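You operate a simulated robot arm through the tools that you are given. There is no shell and no other tool.

You are at the controls of a simulated robot arm. One attempt, no reset.

Task
Carry the large window to the big trolley, set it down and let go.
Fine: place knob to TROLLEY, UP till CLEAR, GO till ARRIVED, DOWN till RESTING, then RELEASE.

The check looks at the end state, three seconds after you hand in, the way a careful person would. Anything else that was tipped, shoved, dropped, spilled or broken makes it a failure.

Robot
A 7-joint arm with a two-finger parallel gripper, fixed in place. Base frame: the origin is on the floor under the middle of its stand, x ahead of it, y to its left, z up. Lengths are in m, angles in degrees, forces in N, time in s.
With the tool pointing down near the work surface it reaches from about 0.36 to 0.88 m from the base axis. Its first joint turns from -143.0 to 143.0 degrees. Payload 3 kg.
The tool frame sits at the grasp point between the pads (the TCP): z along the fingers, y along the line on which they close. The tips reach 0.03 m beyond it. The gripper opens to 0.094 m. The fingers are 0.028 m wide and 0.01 m thick; the gripper's body (0.05 by 0.096 m) begins 0.055 m behind the TCP.
Orientation is that of the tool frame in the base frame, as a unit quaternion [x, y, z, w]. With the fingers straight down and closing along the base's y, the tool's x points along the base's -x, its y along +y and its z along -z.

Tools
- The arm moves only by the tool step_arm. Its argument "plan" is a list of rows, each an object of numbers (a shift or turn left out is 0, a gripper value left out holds the last): "tx", "ty", "tz": the shift along the tool's x, y, z in m; "ax", "ay", "az": the turn, a rotation vector about the tool's x, y, z in degrees; "grip": the closure in counts, from 0 (fully open) to 255 (shut). In form: [{"tx": .., "ty": .., "tz": .., "ax": .., "ay": .., "az": .., "grip": ..}, ...]. A call has 1 to 20 rows; each row shifts and turns the commanded pose from where the row before left it, along the tool's axes as they then stand. Rows are played at 5 a second. More than 0.05 m and 8.6 degrees between two rows, or a gripper value outside its range, and nothing of the call is played. A pose out of reach is approached as far as the arm can. The call stops where the force on the tool passes 40 N (or 10 N more than at its start, if that is more) or the arm is blocked; 0.2 s more then pass. The fingers move at their own pace (about 0.072 m/s each) and stop on an object; they squeeze with about 32 N. The grip force told is the motor's: it shows also when the fingers shut on nothing. Time passes only in rows, and 0.2 s behind the last, so rows that do not move let the fingers close. The reply holds the time, the measured pose of the TCP, the force on the tool along the base axes, the opening and the grip force, in the units named above and with some noise, with the torque about the TCP (base axes, N m) and any sound that the robot's microphone picked up, and new pictures: "pictures" is both (left out), scene, wrist or none.
- Cameras (640 x 400 px; columns grow to the right, rows downward): "scene" is fixed at [0.0494, -0.4982, 1.627]; the picture's right is [0.87, -0.49, 0.00], its down [-0.17, -0.31, -0.94] and it looks along [0.46, 0.82, -0.35] (base axes); focal length 353 px, centre (320, 200). "wrist" rides on the gripper at [0.076, 0.014, -0.103] in the tool frame; the picture's right is [-0.18, 0.98, 0.00], its down [-0.75, -0.14, -0.64] and it looks along [-0.63, -0.12, 0.77] (tool axes); focal length 243 px, centre (320, 200). There is no depth. A picture from a camera that has moved, and an enlarged one, comes with that camera's place and axes in the base frame and with its lens.
- enlarge(camera, box): a new picture of the part [left, top, right, bottom] of that camera's present view, enlarged. It takes no simulated time.
- job_done(): hands the job in; it is judged then, once.

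Nothing tells you positions but the pictures and the camera data. Unless the task says otherwise, let go and move clear before handing in.

The tools are called after ">>>" by a JSON object that holds its "op" and its "data". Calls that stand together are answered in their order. step_arm: Moves the arm, as the interface text tells. Its arguments: {"type":"object","properties":{"plan":{"type":"array"},"pictures":{"type":"string","enum":["both","scene","wrist","none"]}},"required":["plan"]} The other tools are called the same way: enlarge (camera, box) takes an enlarged picture of a part of a camera's view; job_done () hands the job in.

At the start:

```text
time: 0.0
ee_pos: [0.4434, 0.0696, 1.3554]
orientation: [0.001, 1.0, 0.0, 0.0]
wrist_force: [-0.6, 0.6, 0.5]
wrist_torque: [-0.02, -0.01, -0.04]
gripper_width: 0.0941
finger_force: 0.1
```

scene: 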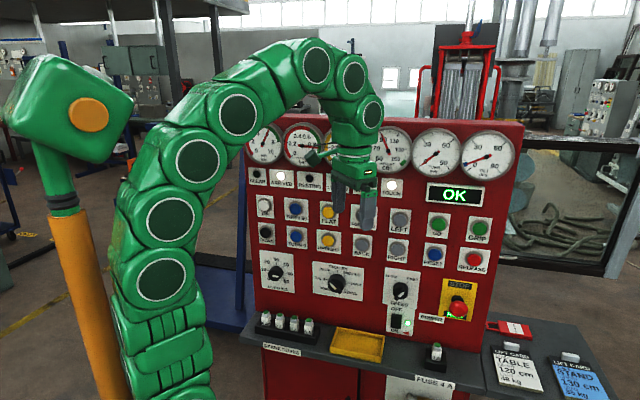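
wrist: 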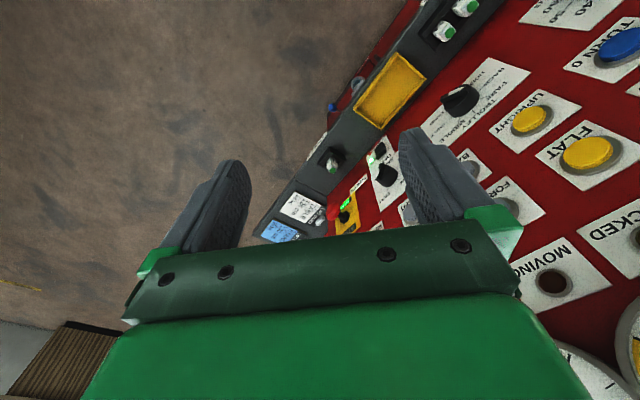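

I see a red control panel in front of the arm with knobs, buttons, gauges and lamps. I'll look at it closely before moving anything.

>>> {"op": "enlarge", "data": {"camera": "scene", "box": [240, 110, 400, 210]}}

>>> {"op": "enlarge", "data": {"camera": "scene", "box": [370, 110, 530, 210]}}

>>> {"op": "enlarge", "data": {"camera": "scene", "box": [240, 190, 400, 290]}}

>>> {"op": "enlarge", "data": {"camera": "scene", "box": [370, 190, 530, 290]}}

>>> {"op": "enlarge", "data": {"camera": "scene", "box": [240, 250, 400, 350]}}

>>> {"op": "enlarge", "data": {"camera": "scene", "box": [370, 250, 530, 350]}}

>>> {"op": "enlarge", "data": {"camera": "scene", "box": [240, 300, 400, 400]}}

>>> {"op": "enlarge", "data": {"camera": "scene", "box": [400, 280, 640, 400]}}

>>> {"op": "enlarge", "data": {"camera": "scene", "box": [400, 0, 640, 150]}}

>>> {"op": "enlarge", "data": {"camera": "wrist", "box": [320, 0, 640, 200]}}

```text
4.00 times, centred on (320, 160) of scene
camera zoom: at [0.0494, -0.4982, 1.627], right [0.87, -0.49, 0.0], down [-0.17, -0.31, -0.94], along [0.46, 0.82, -0.35], focal length 1413 px, centre (320, 360)
```

zoom: 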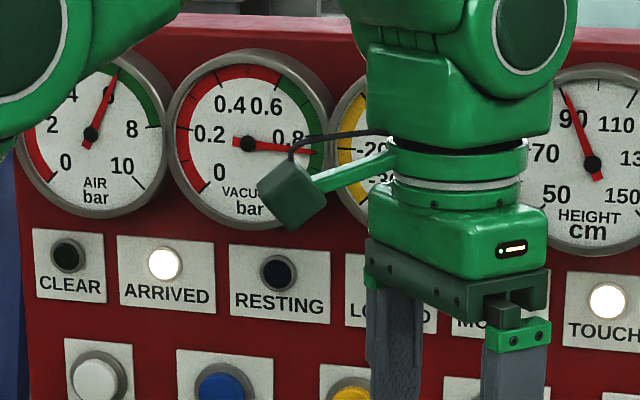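

```text
4.00 times, centred on (450, 160) of scene
camera zoom: at [0.0494, -0.4982, 1.627], right [0.87, -0.49, 0.0], down [-0.17, -0.31, -0.94], along [0.46, 0.82, -0.35], focal length 1413 px, centre (-200, 360)
```

zoom: 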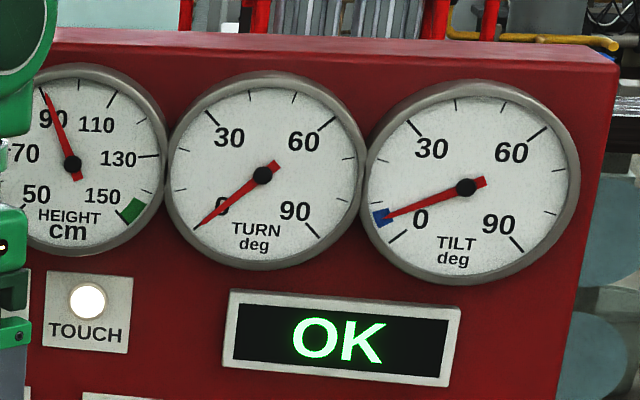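

```text
4.00 times, centred on (320, 240) of scene
camera zoom: at [0.0494, -0.4982, 1.627], right [0.87, -0.49, 0.0], down [-0.17, -0.31, -0.94], along [0.46, 0.82, -0.35], focal length 1413 px, centre (320, 40)
```

zoom: 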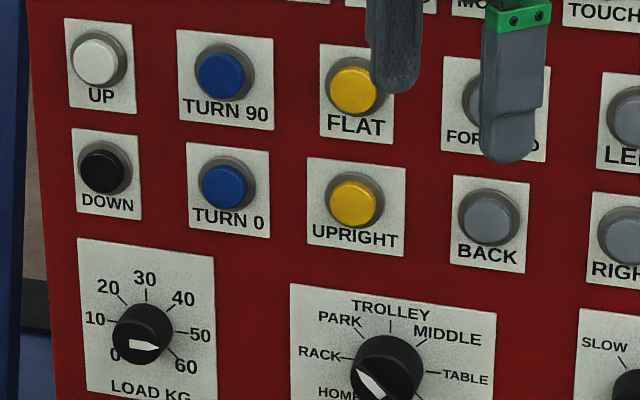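

```text
4.00 times, centred on (450, 240) of scene
camera zoom: at [0.0494, -0.4982, 1.627], right [0.87, -0.49, 0.0], down [-0.17, -0.31, -0.94], along [0.46, 0.82, -0.35], focal length 1413 px, centre (-200, 40)
```

zoom: 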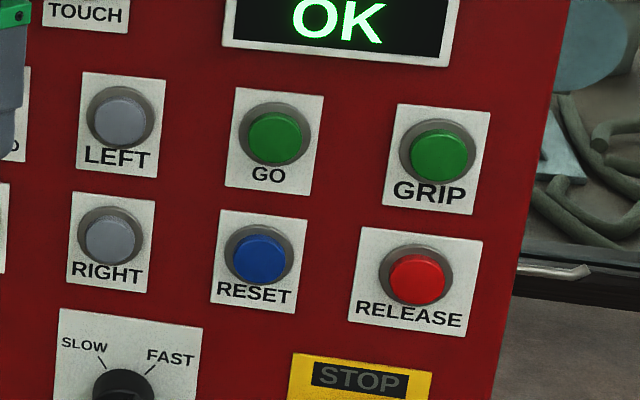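

```text
4.00 times, centred on (320, 300) of scene
camera zoom: at [0.0494, -0.4982, 1.627], right [0.87, -0.49, 0.0], down [-0.17, -0.31, -0.94], along [0.46, 0.82, -0.35], focal length 1413 px, centre (320, -200)
```

zoom: 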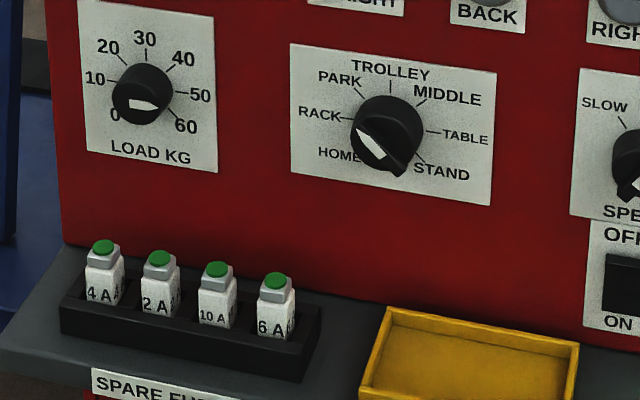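

```text
4.00 times, centred on (450, 300) of scene
camera zoom: at [0.0494, -0.4982, 1.627], right [0.87, -0.49, 0.0], down [-0.17, -0.31, -0.94], along [0.46, 0.82, -0.35], focal length 1413 px, centre (-200, -200)
```

zoom: 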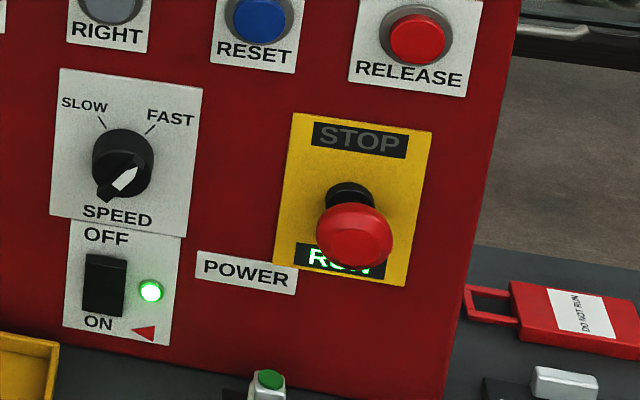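

```text
4.00 times, centred on (320, 350) of scene
camera zoom: at [0.0494, -0.4982, 1.627], right [0.87, -0.49, 0.0], down [-0.17, -0.31, -0.94], along [0.46, 0.82, -0.35], focal length 1413 px, centre (320, -400)
```

zoom: 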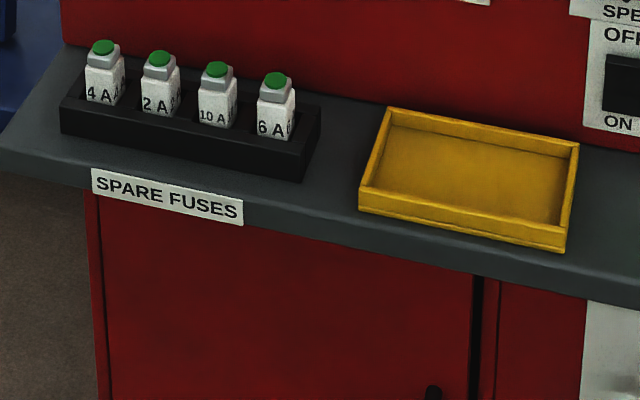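

```text
2.67 times, centred on (520, 340) of scene
camera zoom: at [0.0494, -0.4982, 1.627], right [0.87, -0.49, 0.0], down [-0.17, -0.31, -0.94], along [0.46, 0.82, -0.35], focal length 942 px, centre (-213, -173)
```

zoom: 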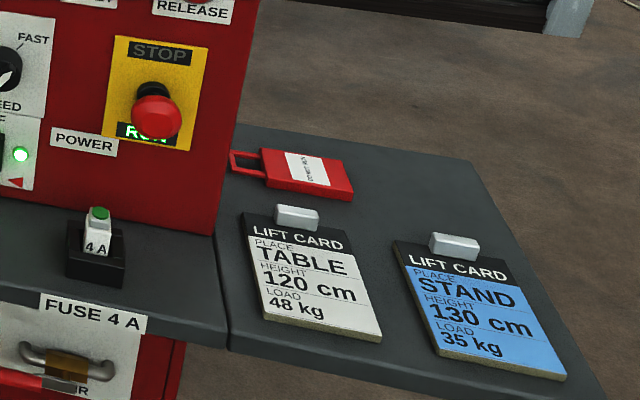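

```text
2.67 times, centred on (520, 75) of scene
camera zoom: at [0.0494, -0.4982, 1.627], right [0.87, -0.49, 0.0], down [-0.17, -0.31, -0.94], along [0.46, 0.82, -0.35], focal length 942 px, centre (-213, 533)
```

zoom: 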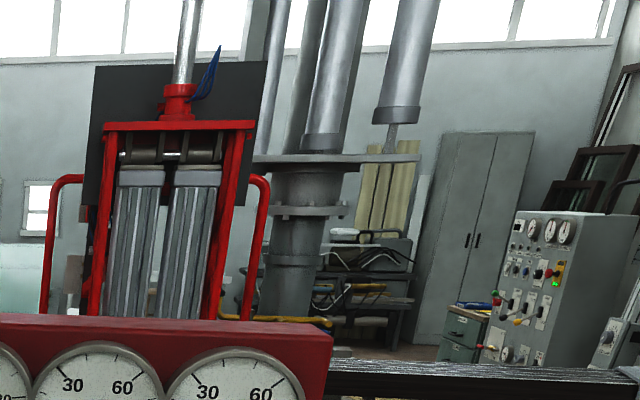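

```text
2.00 times, centred on (480, 100) of wrist
camera zoom: at [0.3675, 0.0839, 1.4572], right [0.18, 0.98, 0.0], down [0.75, -0.14, 0.64], along [0.63, -0.12, -0.77], focal length 485 px, centre (0, 400)
```

zoom: 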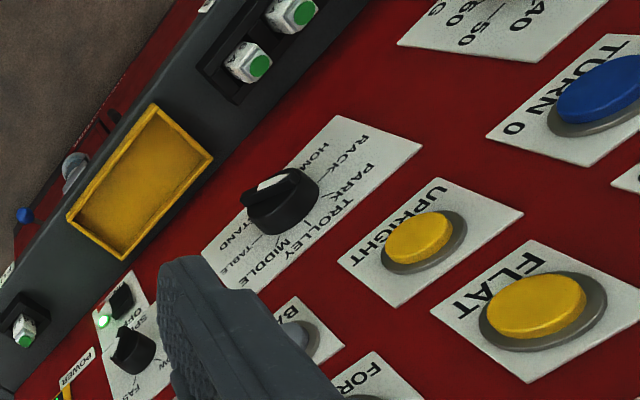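

The panel belongs to a vacuum lifting hoist: a PLACE knob, UP/DOWN/GO/GRIP/RELEASE buttons, lamps, and gauges. I still need the knob pointer positions, the state of the load, and what is behind the panel, so I'll zoom in further.

>>> {"op": "enlarge", "data": {"camera": "scene", "box": [308, 256, 372, 296]}}

>>> {"op": "enlarge", "data": {"camera": "scene", "box": [255, 250, 303, 280]}}

>>> {"op": "enlarge", "data": {"camera": "scene", "box": [376, 266, 440, 306]}}

>>> {"op": "enlarge", "data": {"camera": "scene", "box": [0, 0, 240, 150]}}

>>> {"op": "enlarge", "data": {"camera": "scene", "box": [480, 100, 640, 300]}}

>>> {"op": "enlarge", "data": {"camera": "scene", "box": [380, 0, 520, 120]}}

>>> {"op": "enlarge", "data": {"camera": "wrist", "box": [420, 60, 520, 150]}}

>>> {"op": "enlarge", "data": {"camera": "wrist", "box": [480, 180, 640, 400]}}

>>> {"op": "enlarge", "data": {"camera": "scene", "box": [380, 340, 480, 400]}}

>>> {"op": "enlarge", "data": {"camera": "scene", "box": [270, 110, 350, 160]}}

```text
10.00 times, centred on (340, 276) of scene
camera zoom: at [0.0494, -0.4982, 1.627], right [0.87, -0.49, 0.0], down [-0.17, -0.31, -0.94], along [0.46, 0.82, -0.35], focal length 3533 px, centre (120, -560)
```

zoom: 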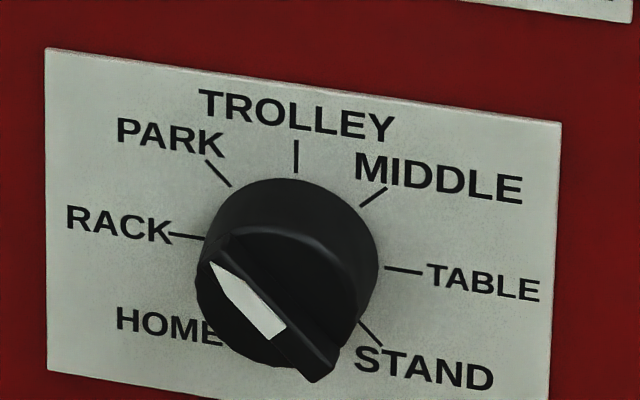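

```text
13.33 times, centred on (279, 265) of scene
camera zoom: at [0.0494, -0.4982, 1.627], right [0.87, -0.49, 0.0], down [-0.17, -0.31, -0.94], along [0.46, 0.82, -0.35], focal length 4711 px, centre (867, -667)
```

zoom: 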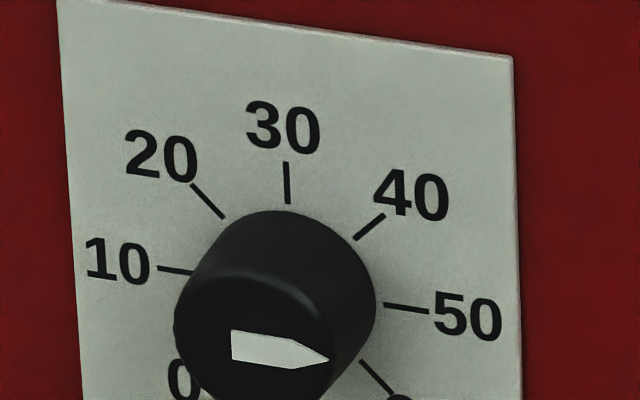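

```text
10.00 times, centred on (408, 286) of scene
camera zoom: at [0.0494, -0.4982, 1.627], right [0.87, -0.49, 0.0], down [-0.17, -0.31, -0.94], along [0.46, 0.82, -0.35], focal length 3533 px, centre (-560, -660)
```

zoom: 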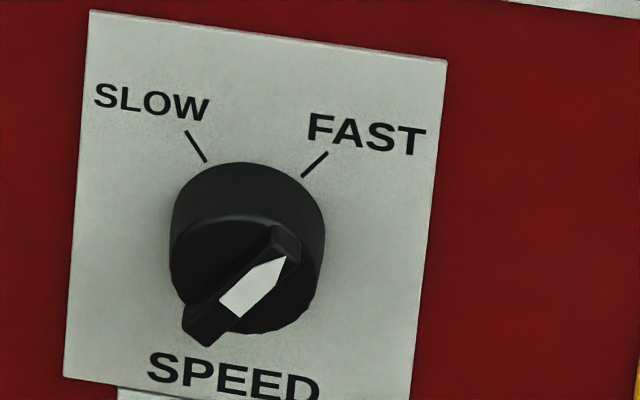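

```text
2.67 times, centred on (120, 75) of scene
camera zoom: at [0.0494, -0.4982, 1.627], right [0.87, -0.49, 0.0], down [-0.17, -0.31, -0.94], along [0.46, 0.82, -0.35], focal length 942 px, centre (853, 533)
```

zoom: 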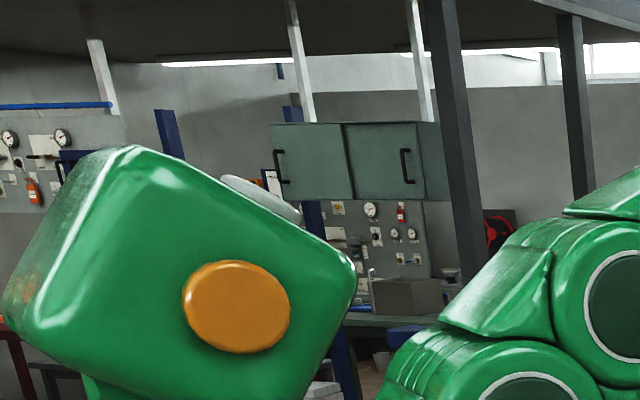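

```text
2.00 times, centred on (560, 200) of scene
camera zoom: at [0.0494, -0.4982, 1.627], right [0.87, -0.49, 0.0], down [-0.17, -0.31, -0.94], along [0.46, 0.82, -0.35], focal length 707 px, centre (-160, 200)
```

zoom: 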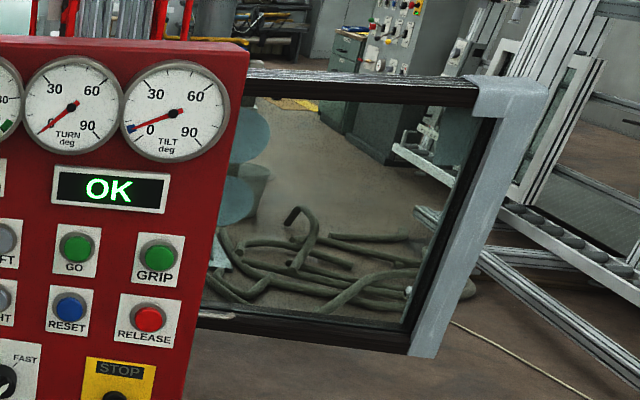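

```text
3.33 times, centred on (450, 60) of scene
camera zoom: at [0.0494, -0.4982, 1.627], right [0.87, -0.49, 0.0], down [-0.17, -0.31, -0.94], along [0.46, 0.82, -0.35], focal length 1178 px, centre (-113, 667)
```

zoom: 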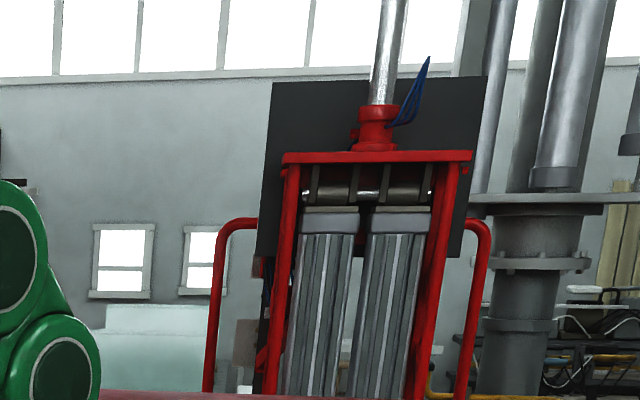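

```text
4.44 times, centred on (470, 105) of wrist
camera zoom: at [0.3675, 0.0839, 1.4572], right [0.18, 0.98, 0.0], down [0.75, -0.14, 0.64], along [0.63, -0.12, -0.77], focal length 1078 px, centre (-347, 622)
```

zoom: 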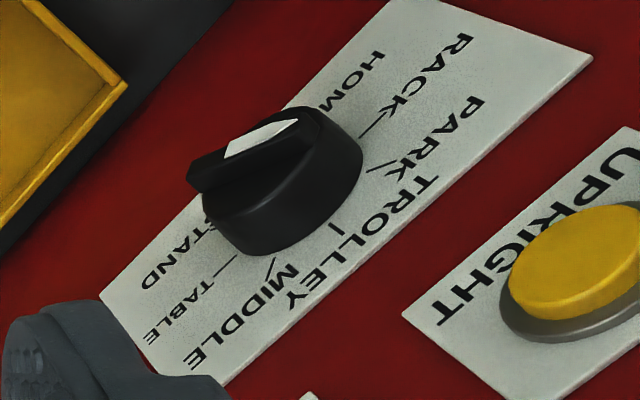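

```text
1.82 times, centred on (560, 290) of wrist
camera zoom: at [0.3675, 0.0839, 1.4572], right [0.18, 0.98, 0.0], down [0.75, -0.14, 0.64], along [0.63, -0.12, -0.77], focal length 441 px, centre (-116, 36)
```

zoom: 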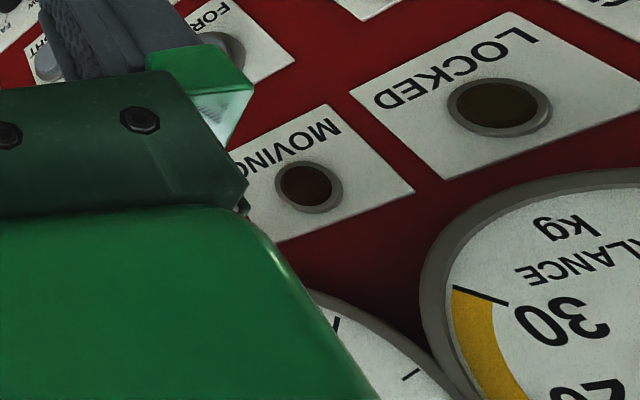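

```text
6.40 times, centred on (430, 370) of scene
camera zoom: at [0.0494, -0.4982, 1.627], right [0.87, -0.49, 0.0], down [-0.17, -0.31, -0.94], along [0.46, 0.82, -0.35], focal length 2261 px, centre (-384, -888)
```

zoom: 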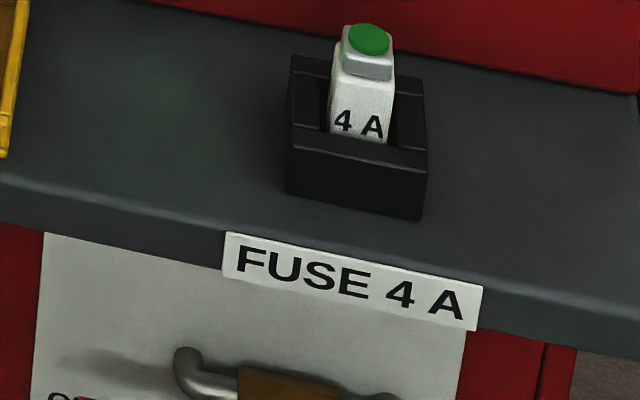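

```text
8.00 times, centred on (310, 135) of scene
camera zoom: at [0.0494, -0.4982, 1.627], right [0.87, -0.49, 0.0], down [-0.17, -0.31, -0.94], along [0.46, 0.82, -0.35], focal length 2826 px, centre (400, 720)
```

zoom: 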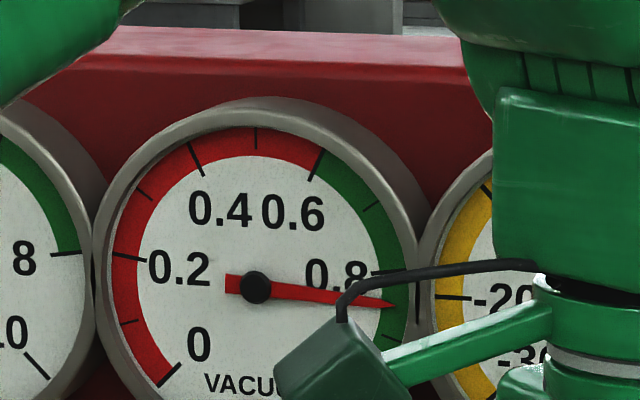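

The window looks to be already held: vacuum is about 0.87, the TOUCH lamp is lit, and the PLACE knob points at PARK with ARRIVED lit. The panel's face stands at about 45°, with its normal along (0.71, 0.71) and about 0.65 m from the base. I'll move out towards it and turn the tool to face it, checking the pictures as I go.

>>> {"op": "step_arm", "data": {"plan": [{"tx": -0.008, "ty": 0.033, "tz": 0.01, "grip": 0}, {"tx": -0.008, "ty": 0.033, "tz": 0.01}, {"tx": -0.007, "ty": 0.033, "tz": 0.01}, {"tx": -0.007, "ty": 0.033, "tz": 0.01}, {"ty": 0.031, "tz": 0.01}, {"az": -7.5}, {"az": -7.5}, {"az": -7.5}, {"az": -7.5}, {"az": -7.5}, {"az": -7.5}], "pictures": "both"}}

```text
time: 2.4
ee_pos: [0.4739, 0.2325, 1.3037]
orientation: [-0.384, 0.923, -0.001, 0.0]
wrist_force: [-0.8, 0.7, 1.2]
wrist_torque: [-0.03, 0.02, 0.0]
gripper_width: 0.0939
finger_force: 0.1
camera wrist: at [0.4092, 0.1882, 1.4069], right [-0.57, 0.82, 0.0], down [0.63, 0.43, 0.64], along [0.53, 0.36, -0.77], focal length 243 px, centre (320, 200)
```

scene: 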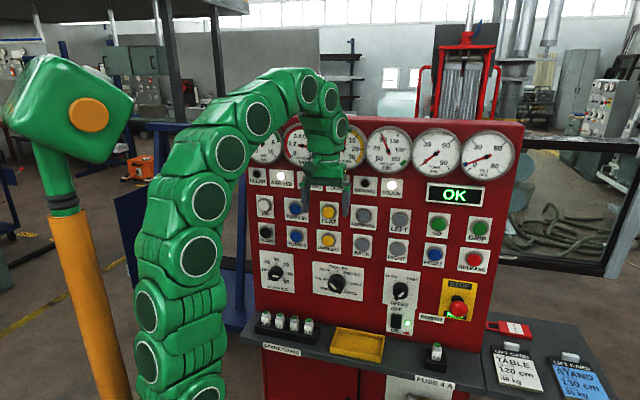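
wrist: 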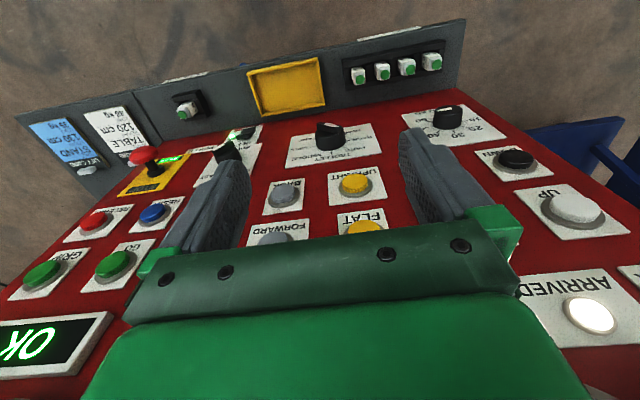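

The panel now appears upside down in the wrist view, as planned, with all the controls visible. I'll zoom in to read the PLACE knob and refine the geometry.

>>> {"op": "enlarge", "data": {"camera": "wrist", "box": [280, 110, 390, 175]}}

>>> {"op": "enlarge", "data": {"camera": "wrist", "box": [420, 80, 640, 220]}}

>>> {"op": "enlarge", "data": {"camera": "wrist", "box": [0, 130, 220, 300]}}

>>> {"op": "enlarge", "data": {"camera": "scene", "box": [300, 250, 380, 300]}}

```text
5.82 times, centred on (335, 142) of wrist
camera zoom: at [0.4092, 0.1882, 1.4069], right [-0.57, 0.82, 0.0], down [0.63, 0.43, 0.64], along [0.53, 0.36, -0.77], focal length 1412 px, centre (233, 534)
```

zoom: 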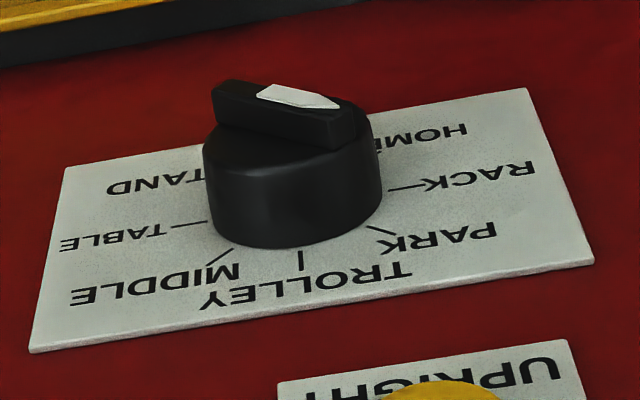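

```text
2.86 times, centred on (530, 150) of wrist
camera zoom: at [0.4092, 0.1882, 1.4069], right [-0.57, 0.82, 0.0], down [0.63, 0.43, 0.64], along [0.53, 0.36, -0.77], focal length 693 px, centre (-280, 343)
```

zoom: 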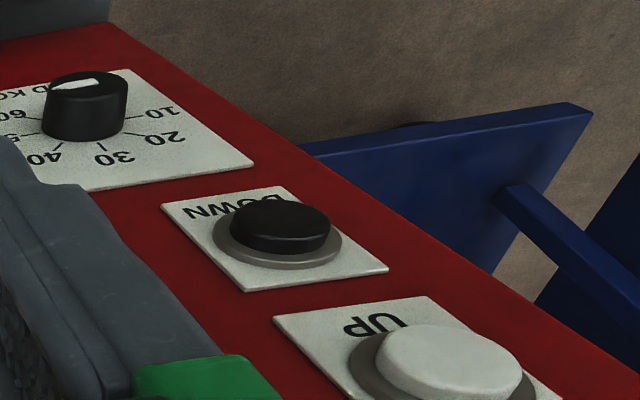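

```text
2.35 times, centred on (110, 215) of wrist
camera zoom: at [0.4092, 0.1882, 1.4069], right [-0.57, 0.82, 0.0], down [0.63, 0.43, 0.64], along [0.53, 0.36, -0.77], focal length 571 px, centre (814, 165)
```

zoom: 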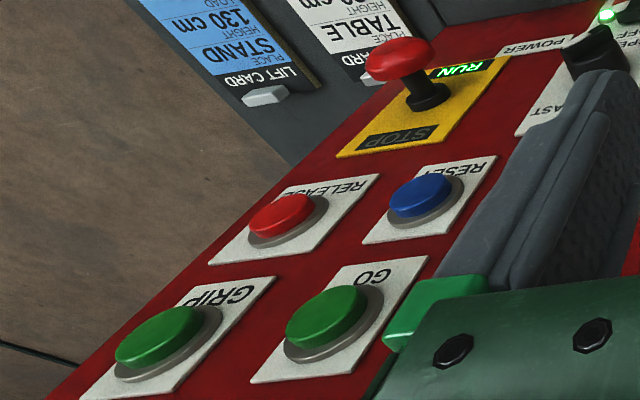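

```text
8.00 times, centred on (340, 275) of scene
camera zoom: at [0.0494, -0.4982, 1.627], right [0.87, -0.49, 0.0], down [-0.17, -0.31, -0.94], along [0.46, 0.82, -0.35], focal length 2826 px, centre (160, -400)
```

zoom: 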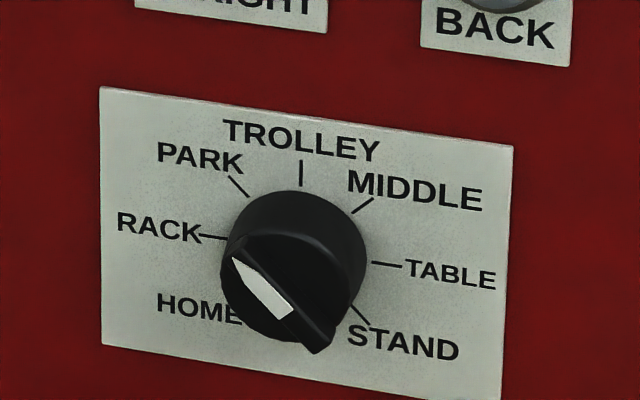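

The knob points at PARK. Its base is at about (0.575, 0.327, 0.981), the panel plate is at about n=0.64 m and the button caps at about 0.62–0.63. Next I'll tilt the tool to horizontal so it faces the panel.

>>> {"op": "step_arm", "data": {"plan": [{"ay": -8.2}, {"ay": -8.2}, {"ay": -8.2}, {"ay": -8.2}, {"ay": -8.2}, {"ay": -8.2}, {"ay": -8.2}, {"ay": -8.2}, {"ay": -8.2}, {"ay": -8.2}, {"ay": -8.0}], "pictures": "both"}}

```text
time: 4.8
ee_pos: [0.4809, 0.2446, 1.3658]
orientation: [-0.27, 0.652, 0.271, 0.654]
wrist_force: [0.9, 0.2, 1.6]
wrist_torque: [-0.06, 0.01, -0.03]
gripper_width: 0.0941
finger_force: 0.1
out of reach, approached as far as the arm can: row 11
camera wrist: at [0.3973, 0.1821, 1.2892], right [-0.7, 0.69, 0.18], down [-0.36, -0.56, 0.75], along [0.62, 0.46, 0.63], focal length 243 px, centre (320, 200)
```

scene: 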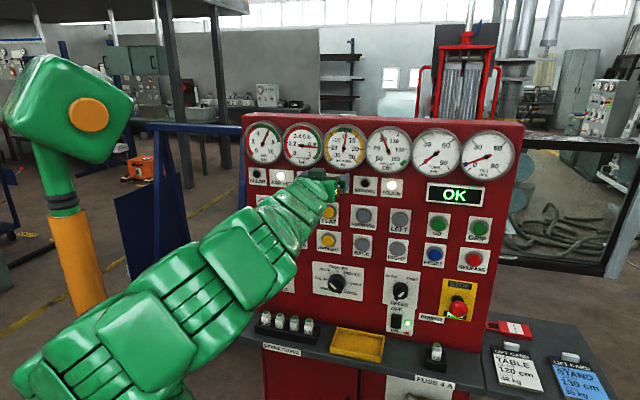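
wrist: 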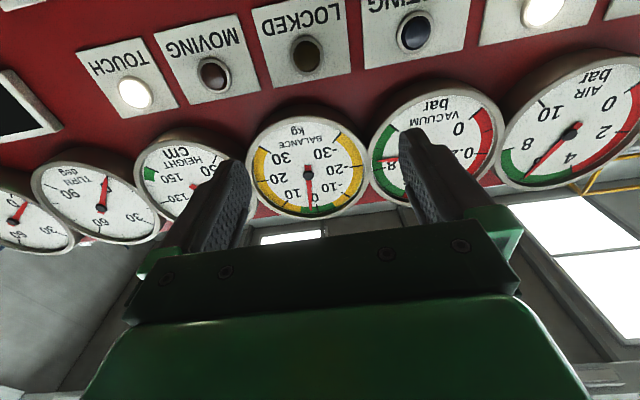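

The tool is now level, but the arm was too folded to hold that exact point. All the gauges look normal: height about 88, balance about 0. I'll lower it in front of the panel while keeping the tips about 4 cm short of the buttons.

>>> {"op": "step_arm", "data": {"plan": [{"tx": 0.03, "tz": 0.008}, {"tx": 0.03, "tz": 0.008}, {"tx": 0.03, "tz": 0.008}, {"tx": 0.03, "tz": 0.004}, {"tx": 0.03}, {"tx": 0.03}], "pictures": "both"}}

```text
time: 6.2
ee_pos: [0.482, 0.2465, 1.3554]
orientation: [-0.271, 0.653, 0.271, 0.653]
wrist_force: [0.2, 0.3, 0.3]
wrist_torque: [0.01, 0.0, 0.0]
gripper_width: 0.0942
finger_force: 0.0
out of reach, approached as far as the arm can: row 1, 2, 3, 4, 5, 6
camera wrist: at [0.3984, 0.1843, 1.2789], right [-0.7, 0.69, 0.18], down [-0.35, -0.55, 0.75], along [0.63, 0.46, 0.63], focal length 243 px, centre (320, 200)
```

scene: 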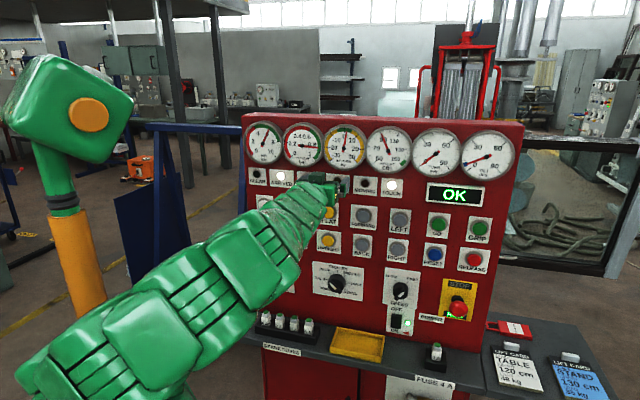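
wrist: 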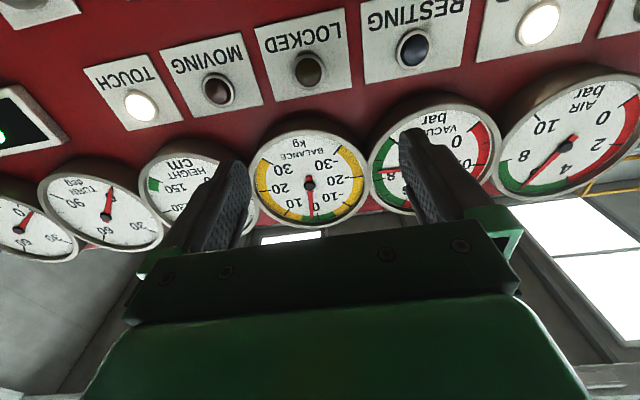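

The arm can't hold a level tool lower down, so it looks like a wrist limit. I'll ease the tilt back and see which orientation is reachable at knob height, still clear of the panel.

>>> {"op": "step_arm", "data": {"plan": [{"ay": 5}, {"ay": 5}, {"ay": 5}, {"ay": 5}], "pictures": "scene"}}

```text
time: 7.2
ee_pos: [0.4818, 0.2476, 1.357]
orientation: [-0.314, 0.757, 0.22, 0.529]
wrist_force: [-0.3, 0.9, -0.2]
wrist_torque: [-0.03, -0.02, 0.01]
gripper_width: 0.0941
finger_force: 0.1
```

scene: 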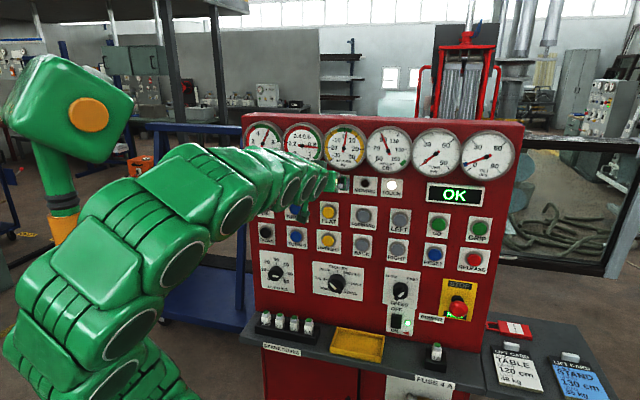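

The commanded pose follows the reached pose, which helps. With a 70° tilt I'll now try moving straight down.

>>> {"op": "step_arm", "data": {"plan": [{"tx": 0.0282, "tz": 0.0103}, {"tx": 0.0282, "tz": 0.0103}, {"tx": 0.0282, "tz": 0.0103}, {"tx": 0.0282, "tz": 0.0103}, {"tx": 0.0282, "tz": 0.0103}, {"tx": 0.0282, "tz": 0.0103}], "pictures": "scene"}}

```text
time: 8.6
ee_pos: [0.4862, 0.2459, 1.2395]
orientation: [-0.314, 0.757, 0.22, 0.53]
wrist_force: [0.2, 0.2, 0.5]
wrist_torque: [0.0, -0.01, 0.03]
gripper_width: 0.0942
finger_force: 0.1
out of reach, approached as far as the arm can: row 4, 5, 6
```

scene: 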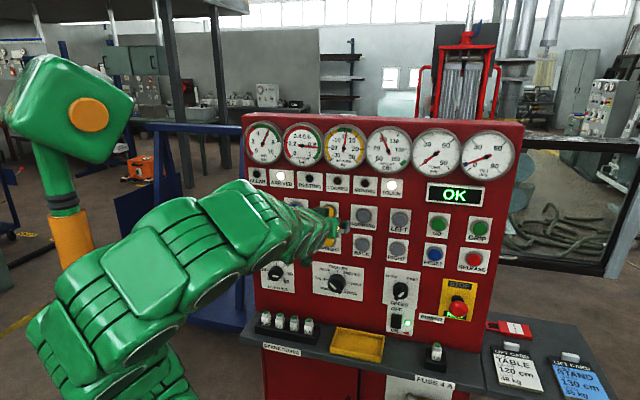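

At 70° it reached z≈1.24 before the arm folded to its limit. Moving a little further out should relax that, so I'll try 4 cm outwards with the tips still 3 cm short of the caps, then down again.

>>> {"op": "step_arm", "data": {"plan": [{"tx": -0.0068, "tz": 0.0188}, {"tx": -0.0068, "tz": 0.0188}, {"tx": 0.0235, "tz": 0.0086}, {"tx": 0.0235, "tz": 0.0086}, {"tx": 0.0235, "tz": 0.0086}, {"tx": 0.0235, "tz": 0.0086}], "pictures": "both"}}

```text
time: 10.0
ee_pos: [0.5152, 0.2723, 1.2063]
orientation: [-0.314, 0.757, 0.22, 0.529]
wrist_force: [-0.7, -0.2, 0.1]
wrist_torque: [-0.02, -0.02, 0.02]
gripper_width: 0.094
finger_force: 0.1
out of reach, approached as far as the arm can: row 4, 5, 6
camera wrist: at [0.4176, 0.1956, 1.1687], right [-0.65, 0.74, 0.17], down [-0.14, -0.34, 0.93], along [0.75, 0.58, 0.33], focal length 243 px, centre (320, 200)
```

scene: 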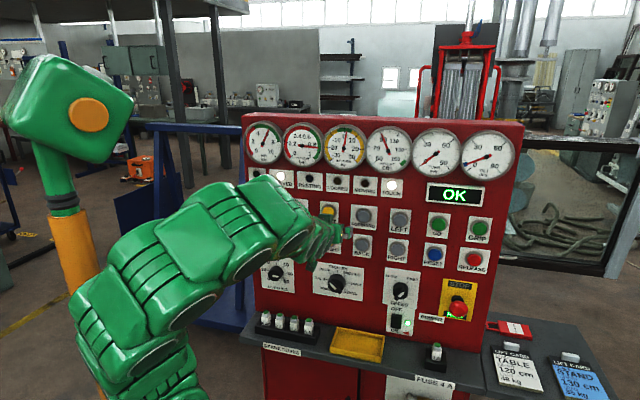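
wrist: 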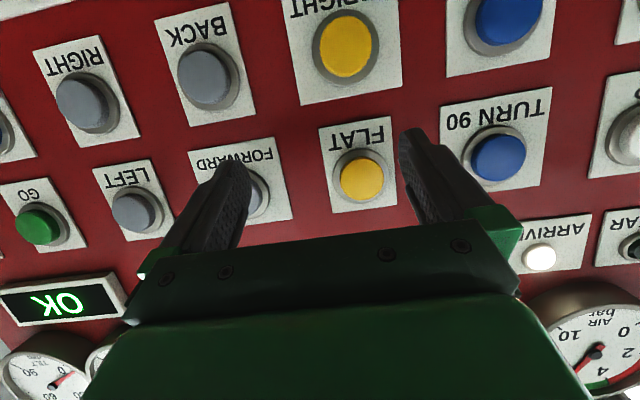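

The arm's limit depends on tilt, and lower positions need a flatter tilt. That works for the knob: with the open fingers straddling it, closing them along the horizontal should swing its pointer upright to TROLLEY. I'll back off, ease the tilt to about 40° from vertical, and go down in front of the knob.

>>> {"op": "step_arm", "data": {"plan": [{"tx": 0.0058, "tz": -0.016}, {"ay": 7.5}, {"ay": 7.5}, {"ay": 7.5}, {"ay": 7.5}, {"tx": 0.0193, "tz": 0.023}, {"tx": 0.0193, "tz": 0.023}, {"tx": 0.0193, "tz": 0.023}, {"tx": 0.0193, "tz": 0.023}, {"tx": 0.0193, "tz": 0.023}], "pictures": "both"}}

```text
time: 12.2
ee_pos: [0.5156, 0.2713, 1.0567]
orientation: [-0.36, 0.868, 0.131, 0.318]
wrist_force: [-0.6, 0.3, -0.4]
wrist_torque: [-0.01, -0.01, 0.02]
gripper_width: 0.0942
finger_force: 0.2
out of reach, approached as far as the arm can: row 1
camera wrist: at [0.4176, 0.1941, 1.0848], right [-0.6, 0.79, 0.12], down [0.21, 0.02, 0.98], along [0.77, 0.61, -0.18], focal length 243 px, centre (320, 200)
```

scene: 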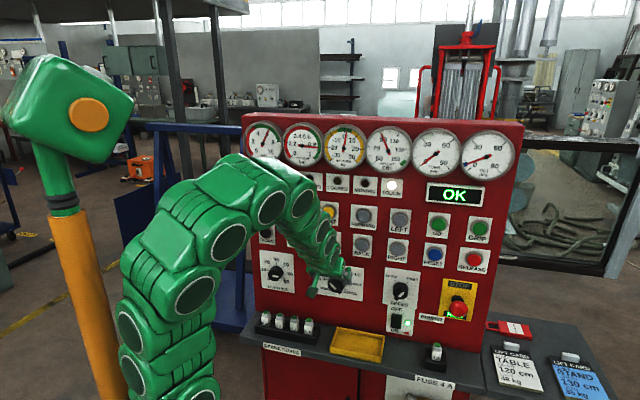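
wrist: 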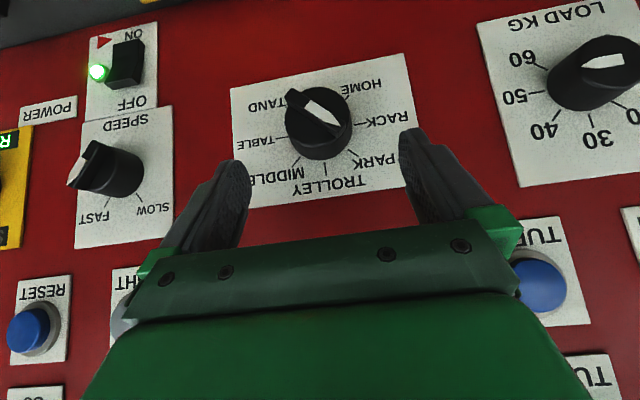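

I have a good face-on view of the PLACE knob, which clearly points at PARK. I'll zoom in to measure it precisely.

>>> {"op": "enlarge", "data": {"camera": "wrist", "box": [230, 55, 420, 205]}}

>>> {"op": "enlarge", "data": {"camera": "scene", "box": [290, 230, 386, 290]}}

```text
2.67 times, centred on (325, 130) of wrist
camera zoom: at [0.4176, 0.1941, 1.0848], right [-0.6, 0.79, 0.12], down [0.21, 0.02, 0.98], along [0.77, 0.61, -0.18], focal length 647 px, centre (307, 387)
```

zoom: 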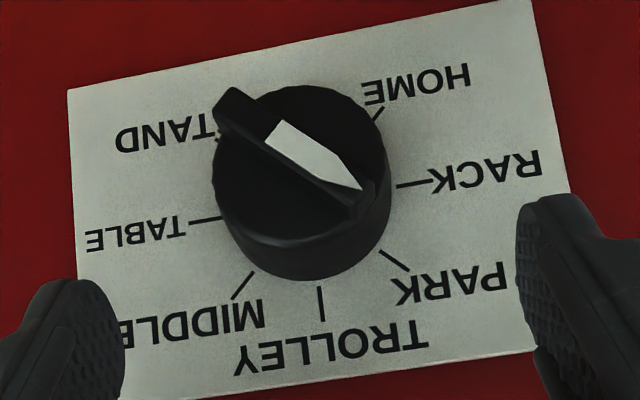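

```text
6.67 times, centred on (338, 260) of scene
camera zoom: at [0.0494, -0.4982, 1.627], right [0.87, -0.49, 0.0], down [-0.17, -0.31, -0.94], along [0.46, 0.82, -0.35], focal length 2355 px, centre (200, -200)
```

zoom: 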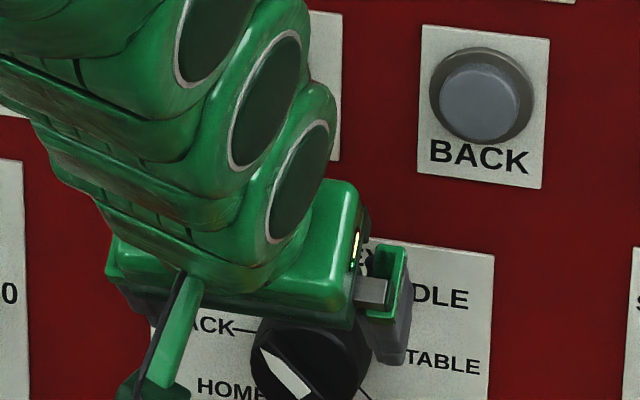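

The measurements agree: knob centre r≈0.175, z≈0.981, cylinder face n≈0.614, pointer ridge out to n≈0.60. I'll lower so the open fingers straddle it, and test whether a steeper tilt is reachable there.

>>> {"op": "step_arm", "data": {"plan": [{"tx": 0.0183, "ty": -0.001, "tz": 0.0218}, {"tx": 0.0183, "ty": -0.001, "tz": 0.0218}, {"ay": -5}, {"ay": -5}, {"ay": -5}], "pictures": "both"}}

```text
time: 13.4
ee_pos: [0.5315, 0.2794, 1.0067]
orientation: [-0.347, 0.842, 0.151, 0.385]
wrist_force: [-0.3, 0.0, 0.0]
wrist_torque: [-0.03, 0.03, -0.01]
gripper_width: 0.0942
finger_force: 0.0
out of reach, approached as far as the arm can: row 4, 5
camera wrist: at [0.4299, 0.1994, 1.015], right [-0.6, 0.79, 0.13], down [0.1, -0.08, 0.99], along [0.79, 0.61, -0.03], focal length 243 px, centre (320, 200)
```

scene: 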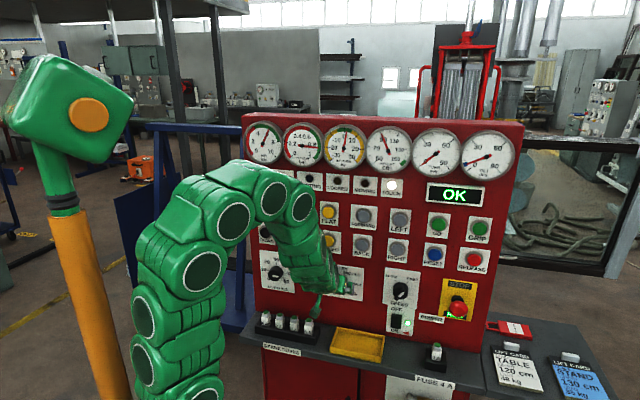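
wrist: 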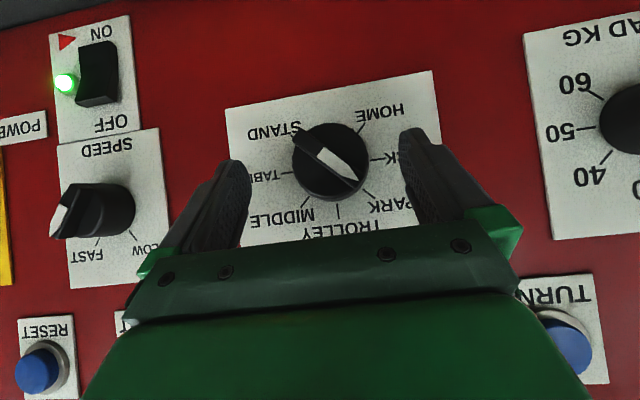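

The practical tilt limit here is about 45–49°. I'll ease it to about 43°, then check the position before the final centring.

>>> {"op": "step_arm", "data": {"plan": [{"ay": 6}, {}], "pictures": "none"}}

```text
time: 14.0
ee_pos: [0.5303, 0.2789, 1.0055]
orientation: [-0.352, 0.853, 0.141, 0.36]
wrist_force: [1.0, -0.4, 0.0]
wrist_torque: [-0.01, 0.0, -0.03]
gripper_width: 0.0941
finger_force: 0.0
```

>>> {"op": "step_arm", "data": {"plan": [{"tx": 0.002, "ty": 0.0015, "tz": 0.0076}, {"tx": 0.002, "ty": 0.0015, "tz": 0.0076}, {}], "pictures": "both"}}

```text
time: 14.8
ee_pos: [0.5339, 0.2856, 0.9909]
orientation: [-0.351, 0.853, 0.14, 0.36]
wrist_force: [-1.2, 0.2, 1.1]
wrist_torque: [0.04, 0.02, 0.0]
gripper_width: 0.0938
finger_force: 0.1
camera wrist: at [0.4332, 0.2074, 1.0079], right [-0.6, 0.79, 0.12], down [0.14, -0.04, 0.99], along [0.79, 0.61, -0.09], focal length 243 px, centre (320, 200)
```

scene: 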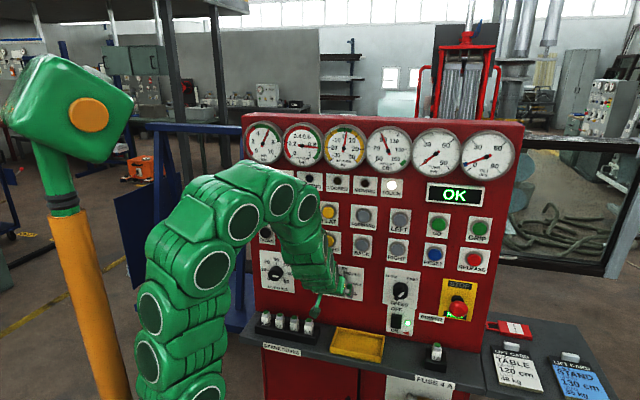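
wrist: 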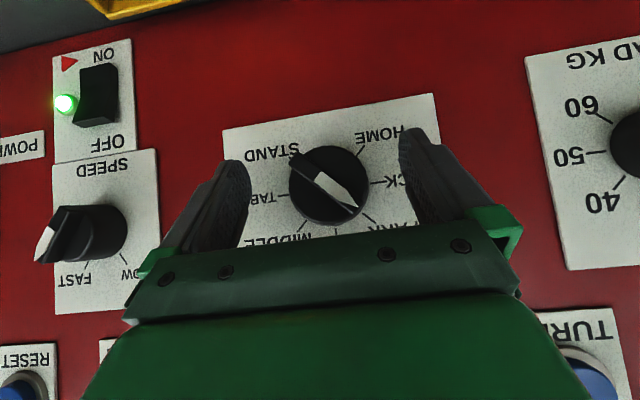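

>>> {"op": "enlarge", "data": {"camera": "wrist", "box": [210, 100, 450, 250]}}

>>> {"op": "enlarge", "data": {"camera": "scene", "box": [290, 250, 386, 310]}}

```text
2.67 times, centred on (330, 175) of wrist
camera zoom: at [0.4332, 0.2074, 1.0079], right [-0.6, 0.79, 0.12], down [0.14, -0.04, 0.99], along [0.79, 0.61, -0.09], focal length 647 px, centre (293, 267)
```

zoom: 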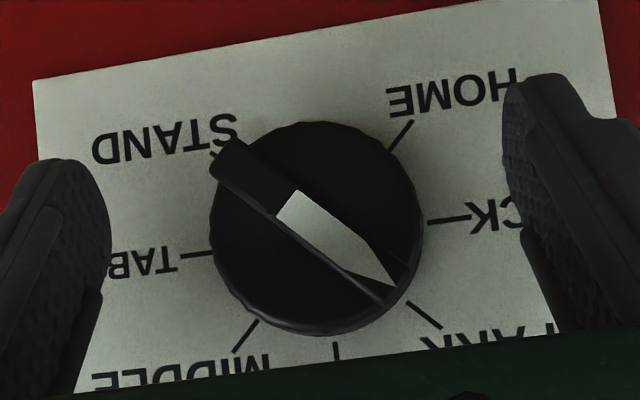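

```text
6.67 times, centred on (338, 280) of scene
camera zoom: at [0.0494, -0.4982, 1.627], right [0.87, -0.49, 0.0], down [-0.17, -0.31, -0.94], along [0.46, 0.82, -0.35], focal length 2355 px, centre (200, -333)
```

zoom: 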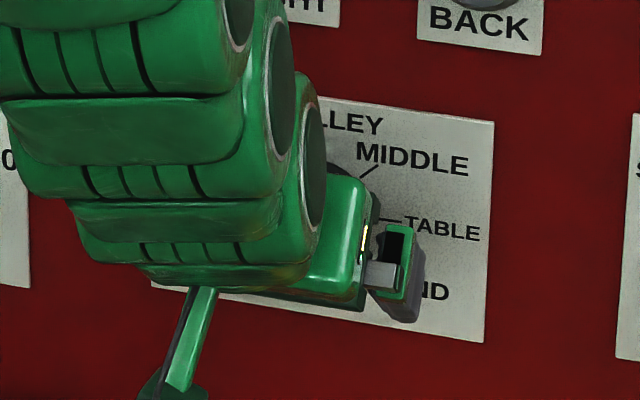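

The fingers are centred around the knob, with the tips reaching just past the top of its pointer ridge. I'll close partway first, to check that I'm on the ridge and not on the cylinder body.

>>> {"op": "step_arm", "data": {"plan": [{"grip": 119}, {}, {}], "pictures": "wrist"}}

```text
time: 15.6
ee_pos: [0.533, 0.2861, 0.9907]
orientation: [-0.351, 0.853, 0.14, 0.361]
wrist_force: [-3.9, 6.0, -1.3]
wrist_torque: [-0.05, 0.09, 0.21]
gripper_width: 0.0544
finger_force: 3.4
camera wrist: at [0.4331, 0.2075, 1.008], right [-0.6, 0.79, 0.12], down [0.14, -0.04, 0.99], along [0.79, 0.61, -0.09], focal length 243 px, centre (320, 200)
```

wrist: 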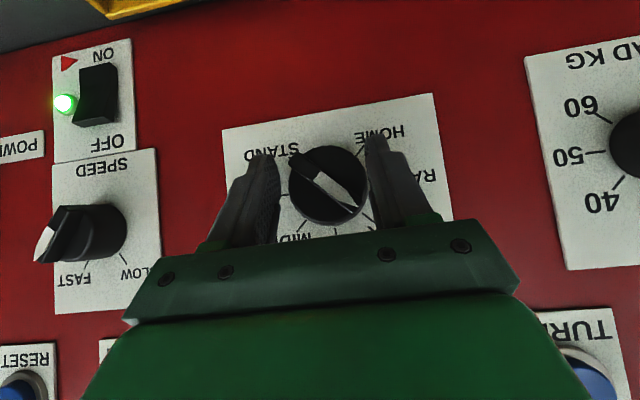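

>>> {"op": "enlarge", "data": {"camera": "wrist", "box": [210, 100, 450, 250]}}

```text
2.67 times, centred on (330, 175) of wrist
camera zoom: at [0.4331, 0.2075, 1.008], right [-0.6, 0.79, 0.12], down [0.14, -0.04, 0.99], along [0.79, 0.61, -0.09], focal length 647 px, centre (293, 267)
```

zoom: 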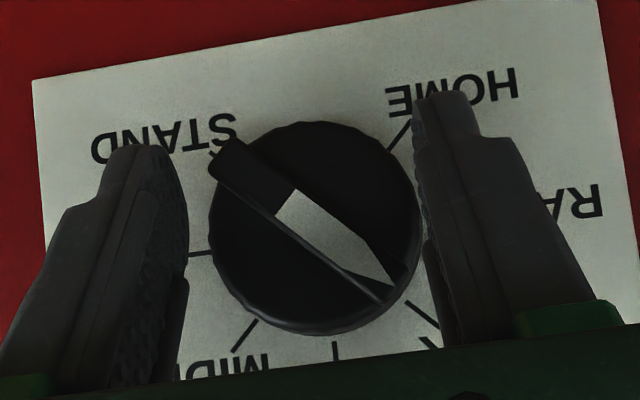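

The fingers stopped at 54 mm with a side force, so the left tip is touching the cylinder: I'm slightly too deep and about 3 mm off to the right. I'll open a little, back out 5 mm, recentre, and try again.

>>> {"op": "step_arm", "data": {"plan": [{"grip": 70}, {"tx": 0.0021, "ty": 0.0035, "tz": -0.005}, {"grip": 119}, {}, {}], "pictures": "wrist"}}

```text
time: 16.8
ee_pos: [0.5275, 0.2847, 0.993]
orientation: [-0.352, 0.853, 0.141, 0.36]
wrist_force: [-0.1, -0.3, 0.5]
wrist_torque: [0.01, -0.01, 0.02]
gripper_width: 0.0499
finger_force: 0.1
camera wrist: at [0.4273, 0.2062, 1.01], right [-0.6, 0.79, 0.12], down [0.14, -0.04, 0.99], along [0.79, 0.61, -0.09], focal length 243 px, centre (320, 200)
```

wrist: 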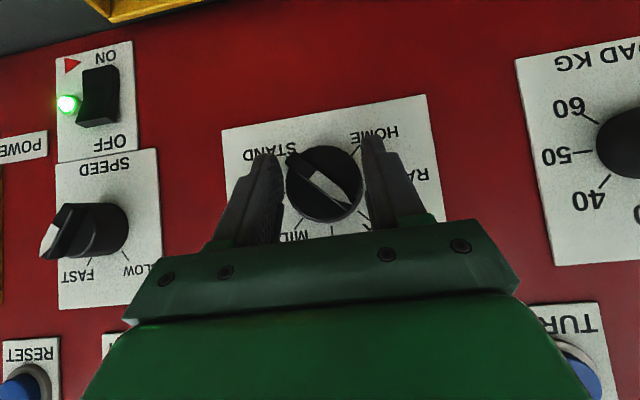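

It now closes freely to 50 mm, so the tips clear the cylinder. I'll close further, onto the ridge.

>>> {"op": "step_arm", "data": {"plan": [{"grip": 150}, {}, {}], "pictures": "wrist"}}

>>> {"op": "enlarge", "data": {"camera": "wrist", "box": [210, 100, 450, 250]}}

```text
time: 17.6
ee_pos: [0.5283, 0.2844, 0.9942]
orientation: [-0.35, 0.853, 0.14, 0.36]
wrist_force: [0.8, -0.1, 0.1]
wrist_torque: [-0.04, -0.02, -0.02]
gripper_width: 0.0388
finger_force: 0.1
camera wrist: at [0.4273, 0.2062, 1.01], right [-0.6, 0.79, 0.12], down [0.14, -0.04, 0.99], along [0.79, 0.61, -0.09], focal length 243 px, centre (320, 200)
```

wrist: 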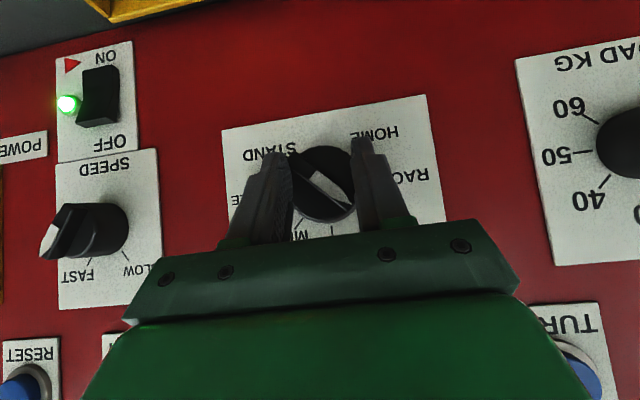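

```text
2.67 times, centred on (330, 175) of wrist
camera zoom: at [0.4273, 0.2062, 1.01], right [-0.6, 0.79, 0.12], down [0.14, -0.04, 0.99], along [0.79, 0.61, -0.09], focal length 647 px, centre (293, 267)
```

zoom: 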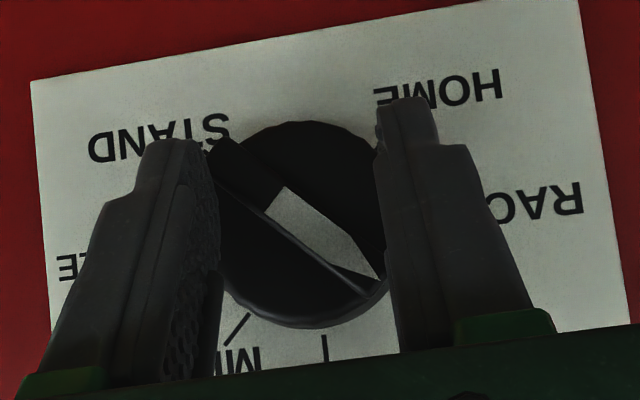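

>>> {"op": "step_arm", "data": {"plan": [{"grip": 175}, {}, {}], "pictures": "wrist"}}

>>> {"op": "enlarge", "data": {"camera": "wrist", "box": [210, 100, 450, 250]}}

```text
time: 18.4
ee_pos: [0.5278, 0.2837, 0.9934]
orientation: [-0.35, 0.853, 0.14, 0.36]
wrist_force: [0.8, -4.8, 1.7]
wrist_torque: [-0.09, -0.06, -0.16]
gripper_width: 0.0321
finger_force: 3.0
camera wrist: at [0.4273, 0.2061, 1.01], right [-0.6, 0.79, 0.12], down [0.14, -0.04, 0.99], along [0.79, 0.61, -0.09], focal length 243 px, centre (320, 200)
```

wrist: 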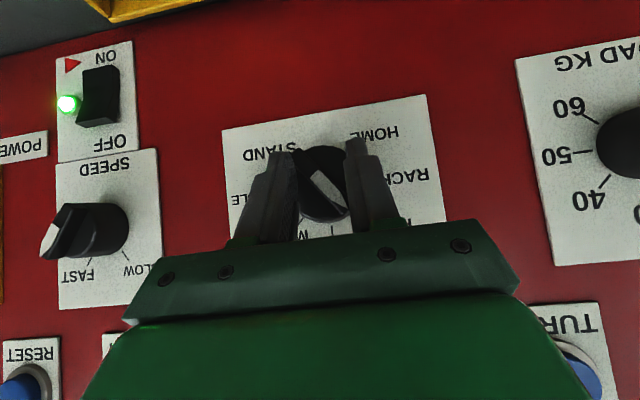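

```text
2.67 times, centred on (330, 175) of wrist
camera zoom: at [0.4273, 0.2061, 1.01], right [-0.6, 0.79, 0.12], down [0.14, -0.04, 0.99], along [0.79, 0.61, -0.09], focal length 647 px, centre (293, 267)
```

zoom: 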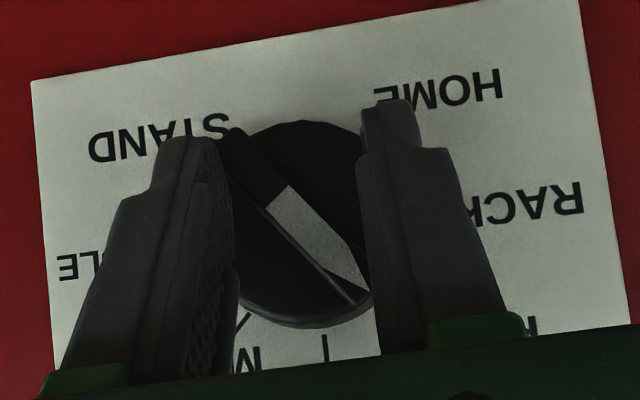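

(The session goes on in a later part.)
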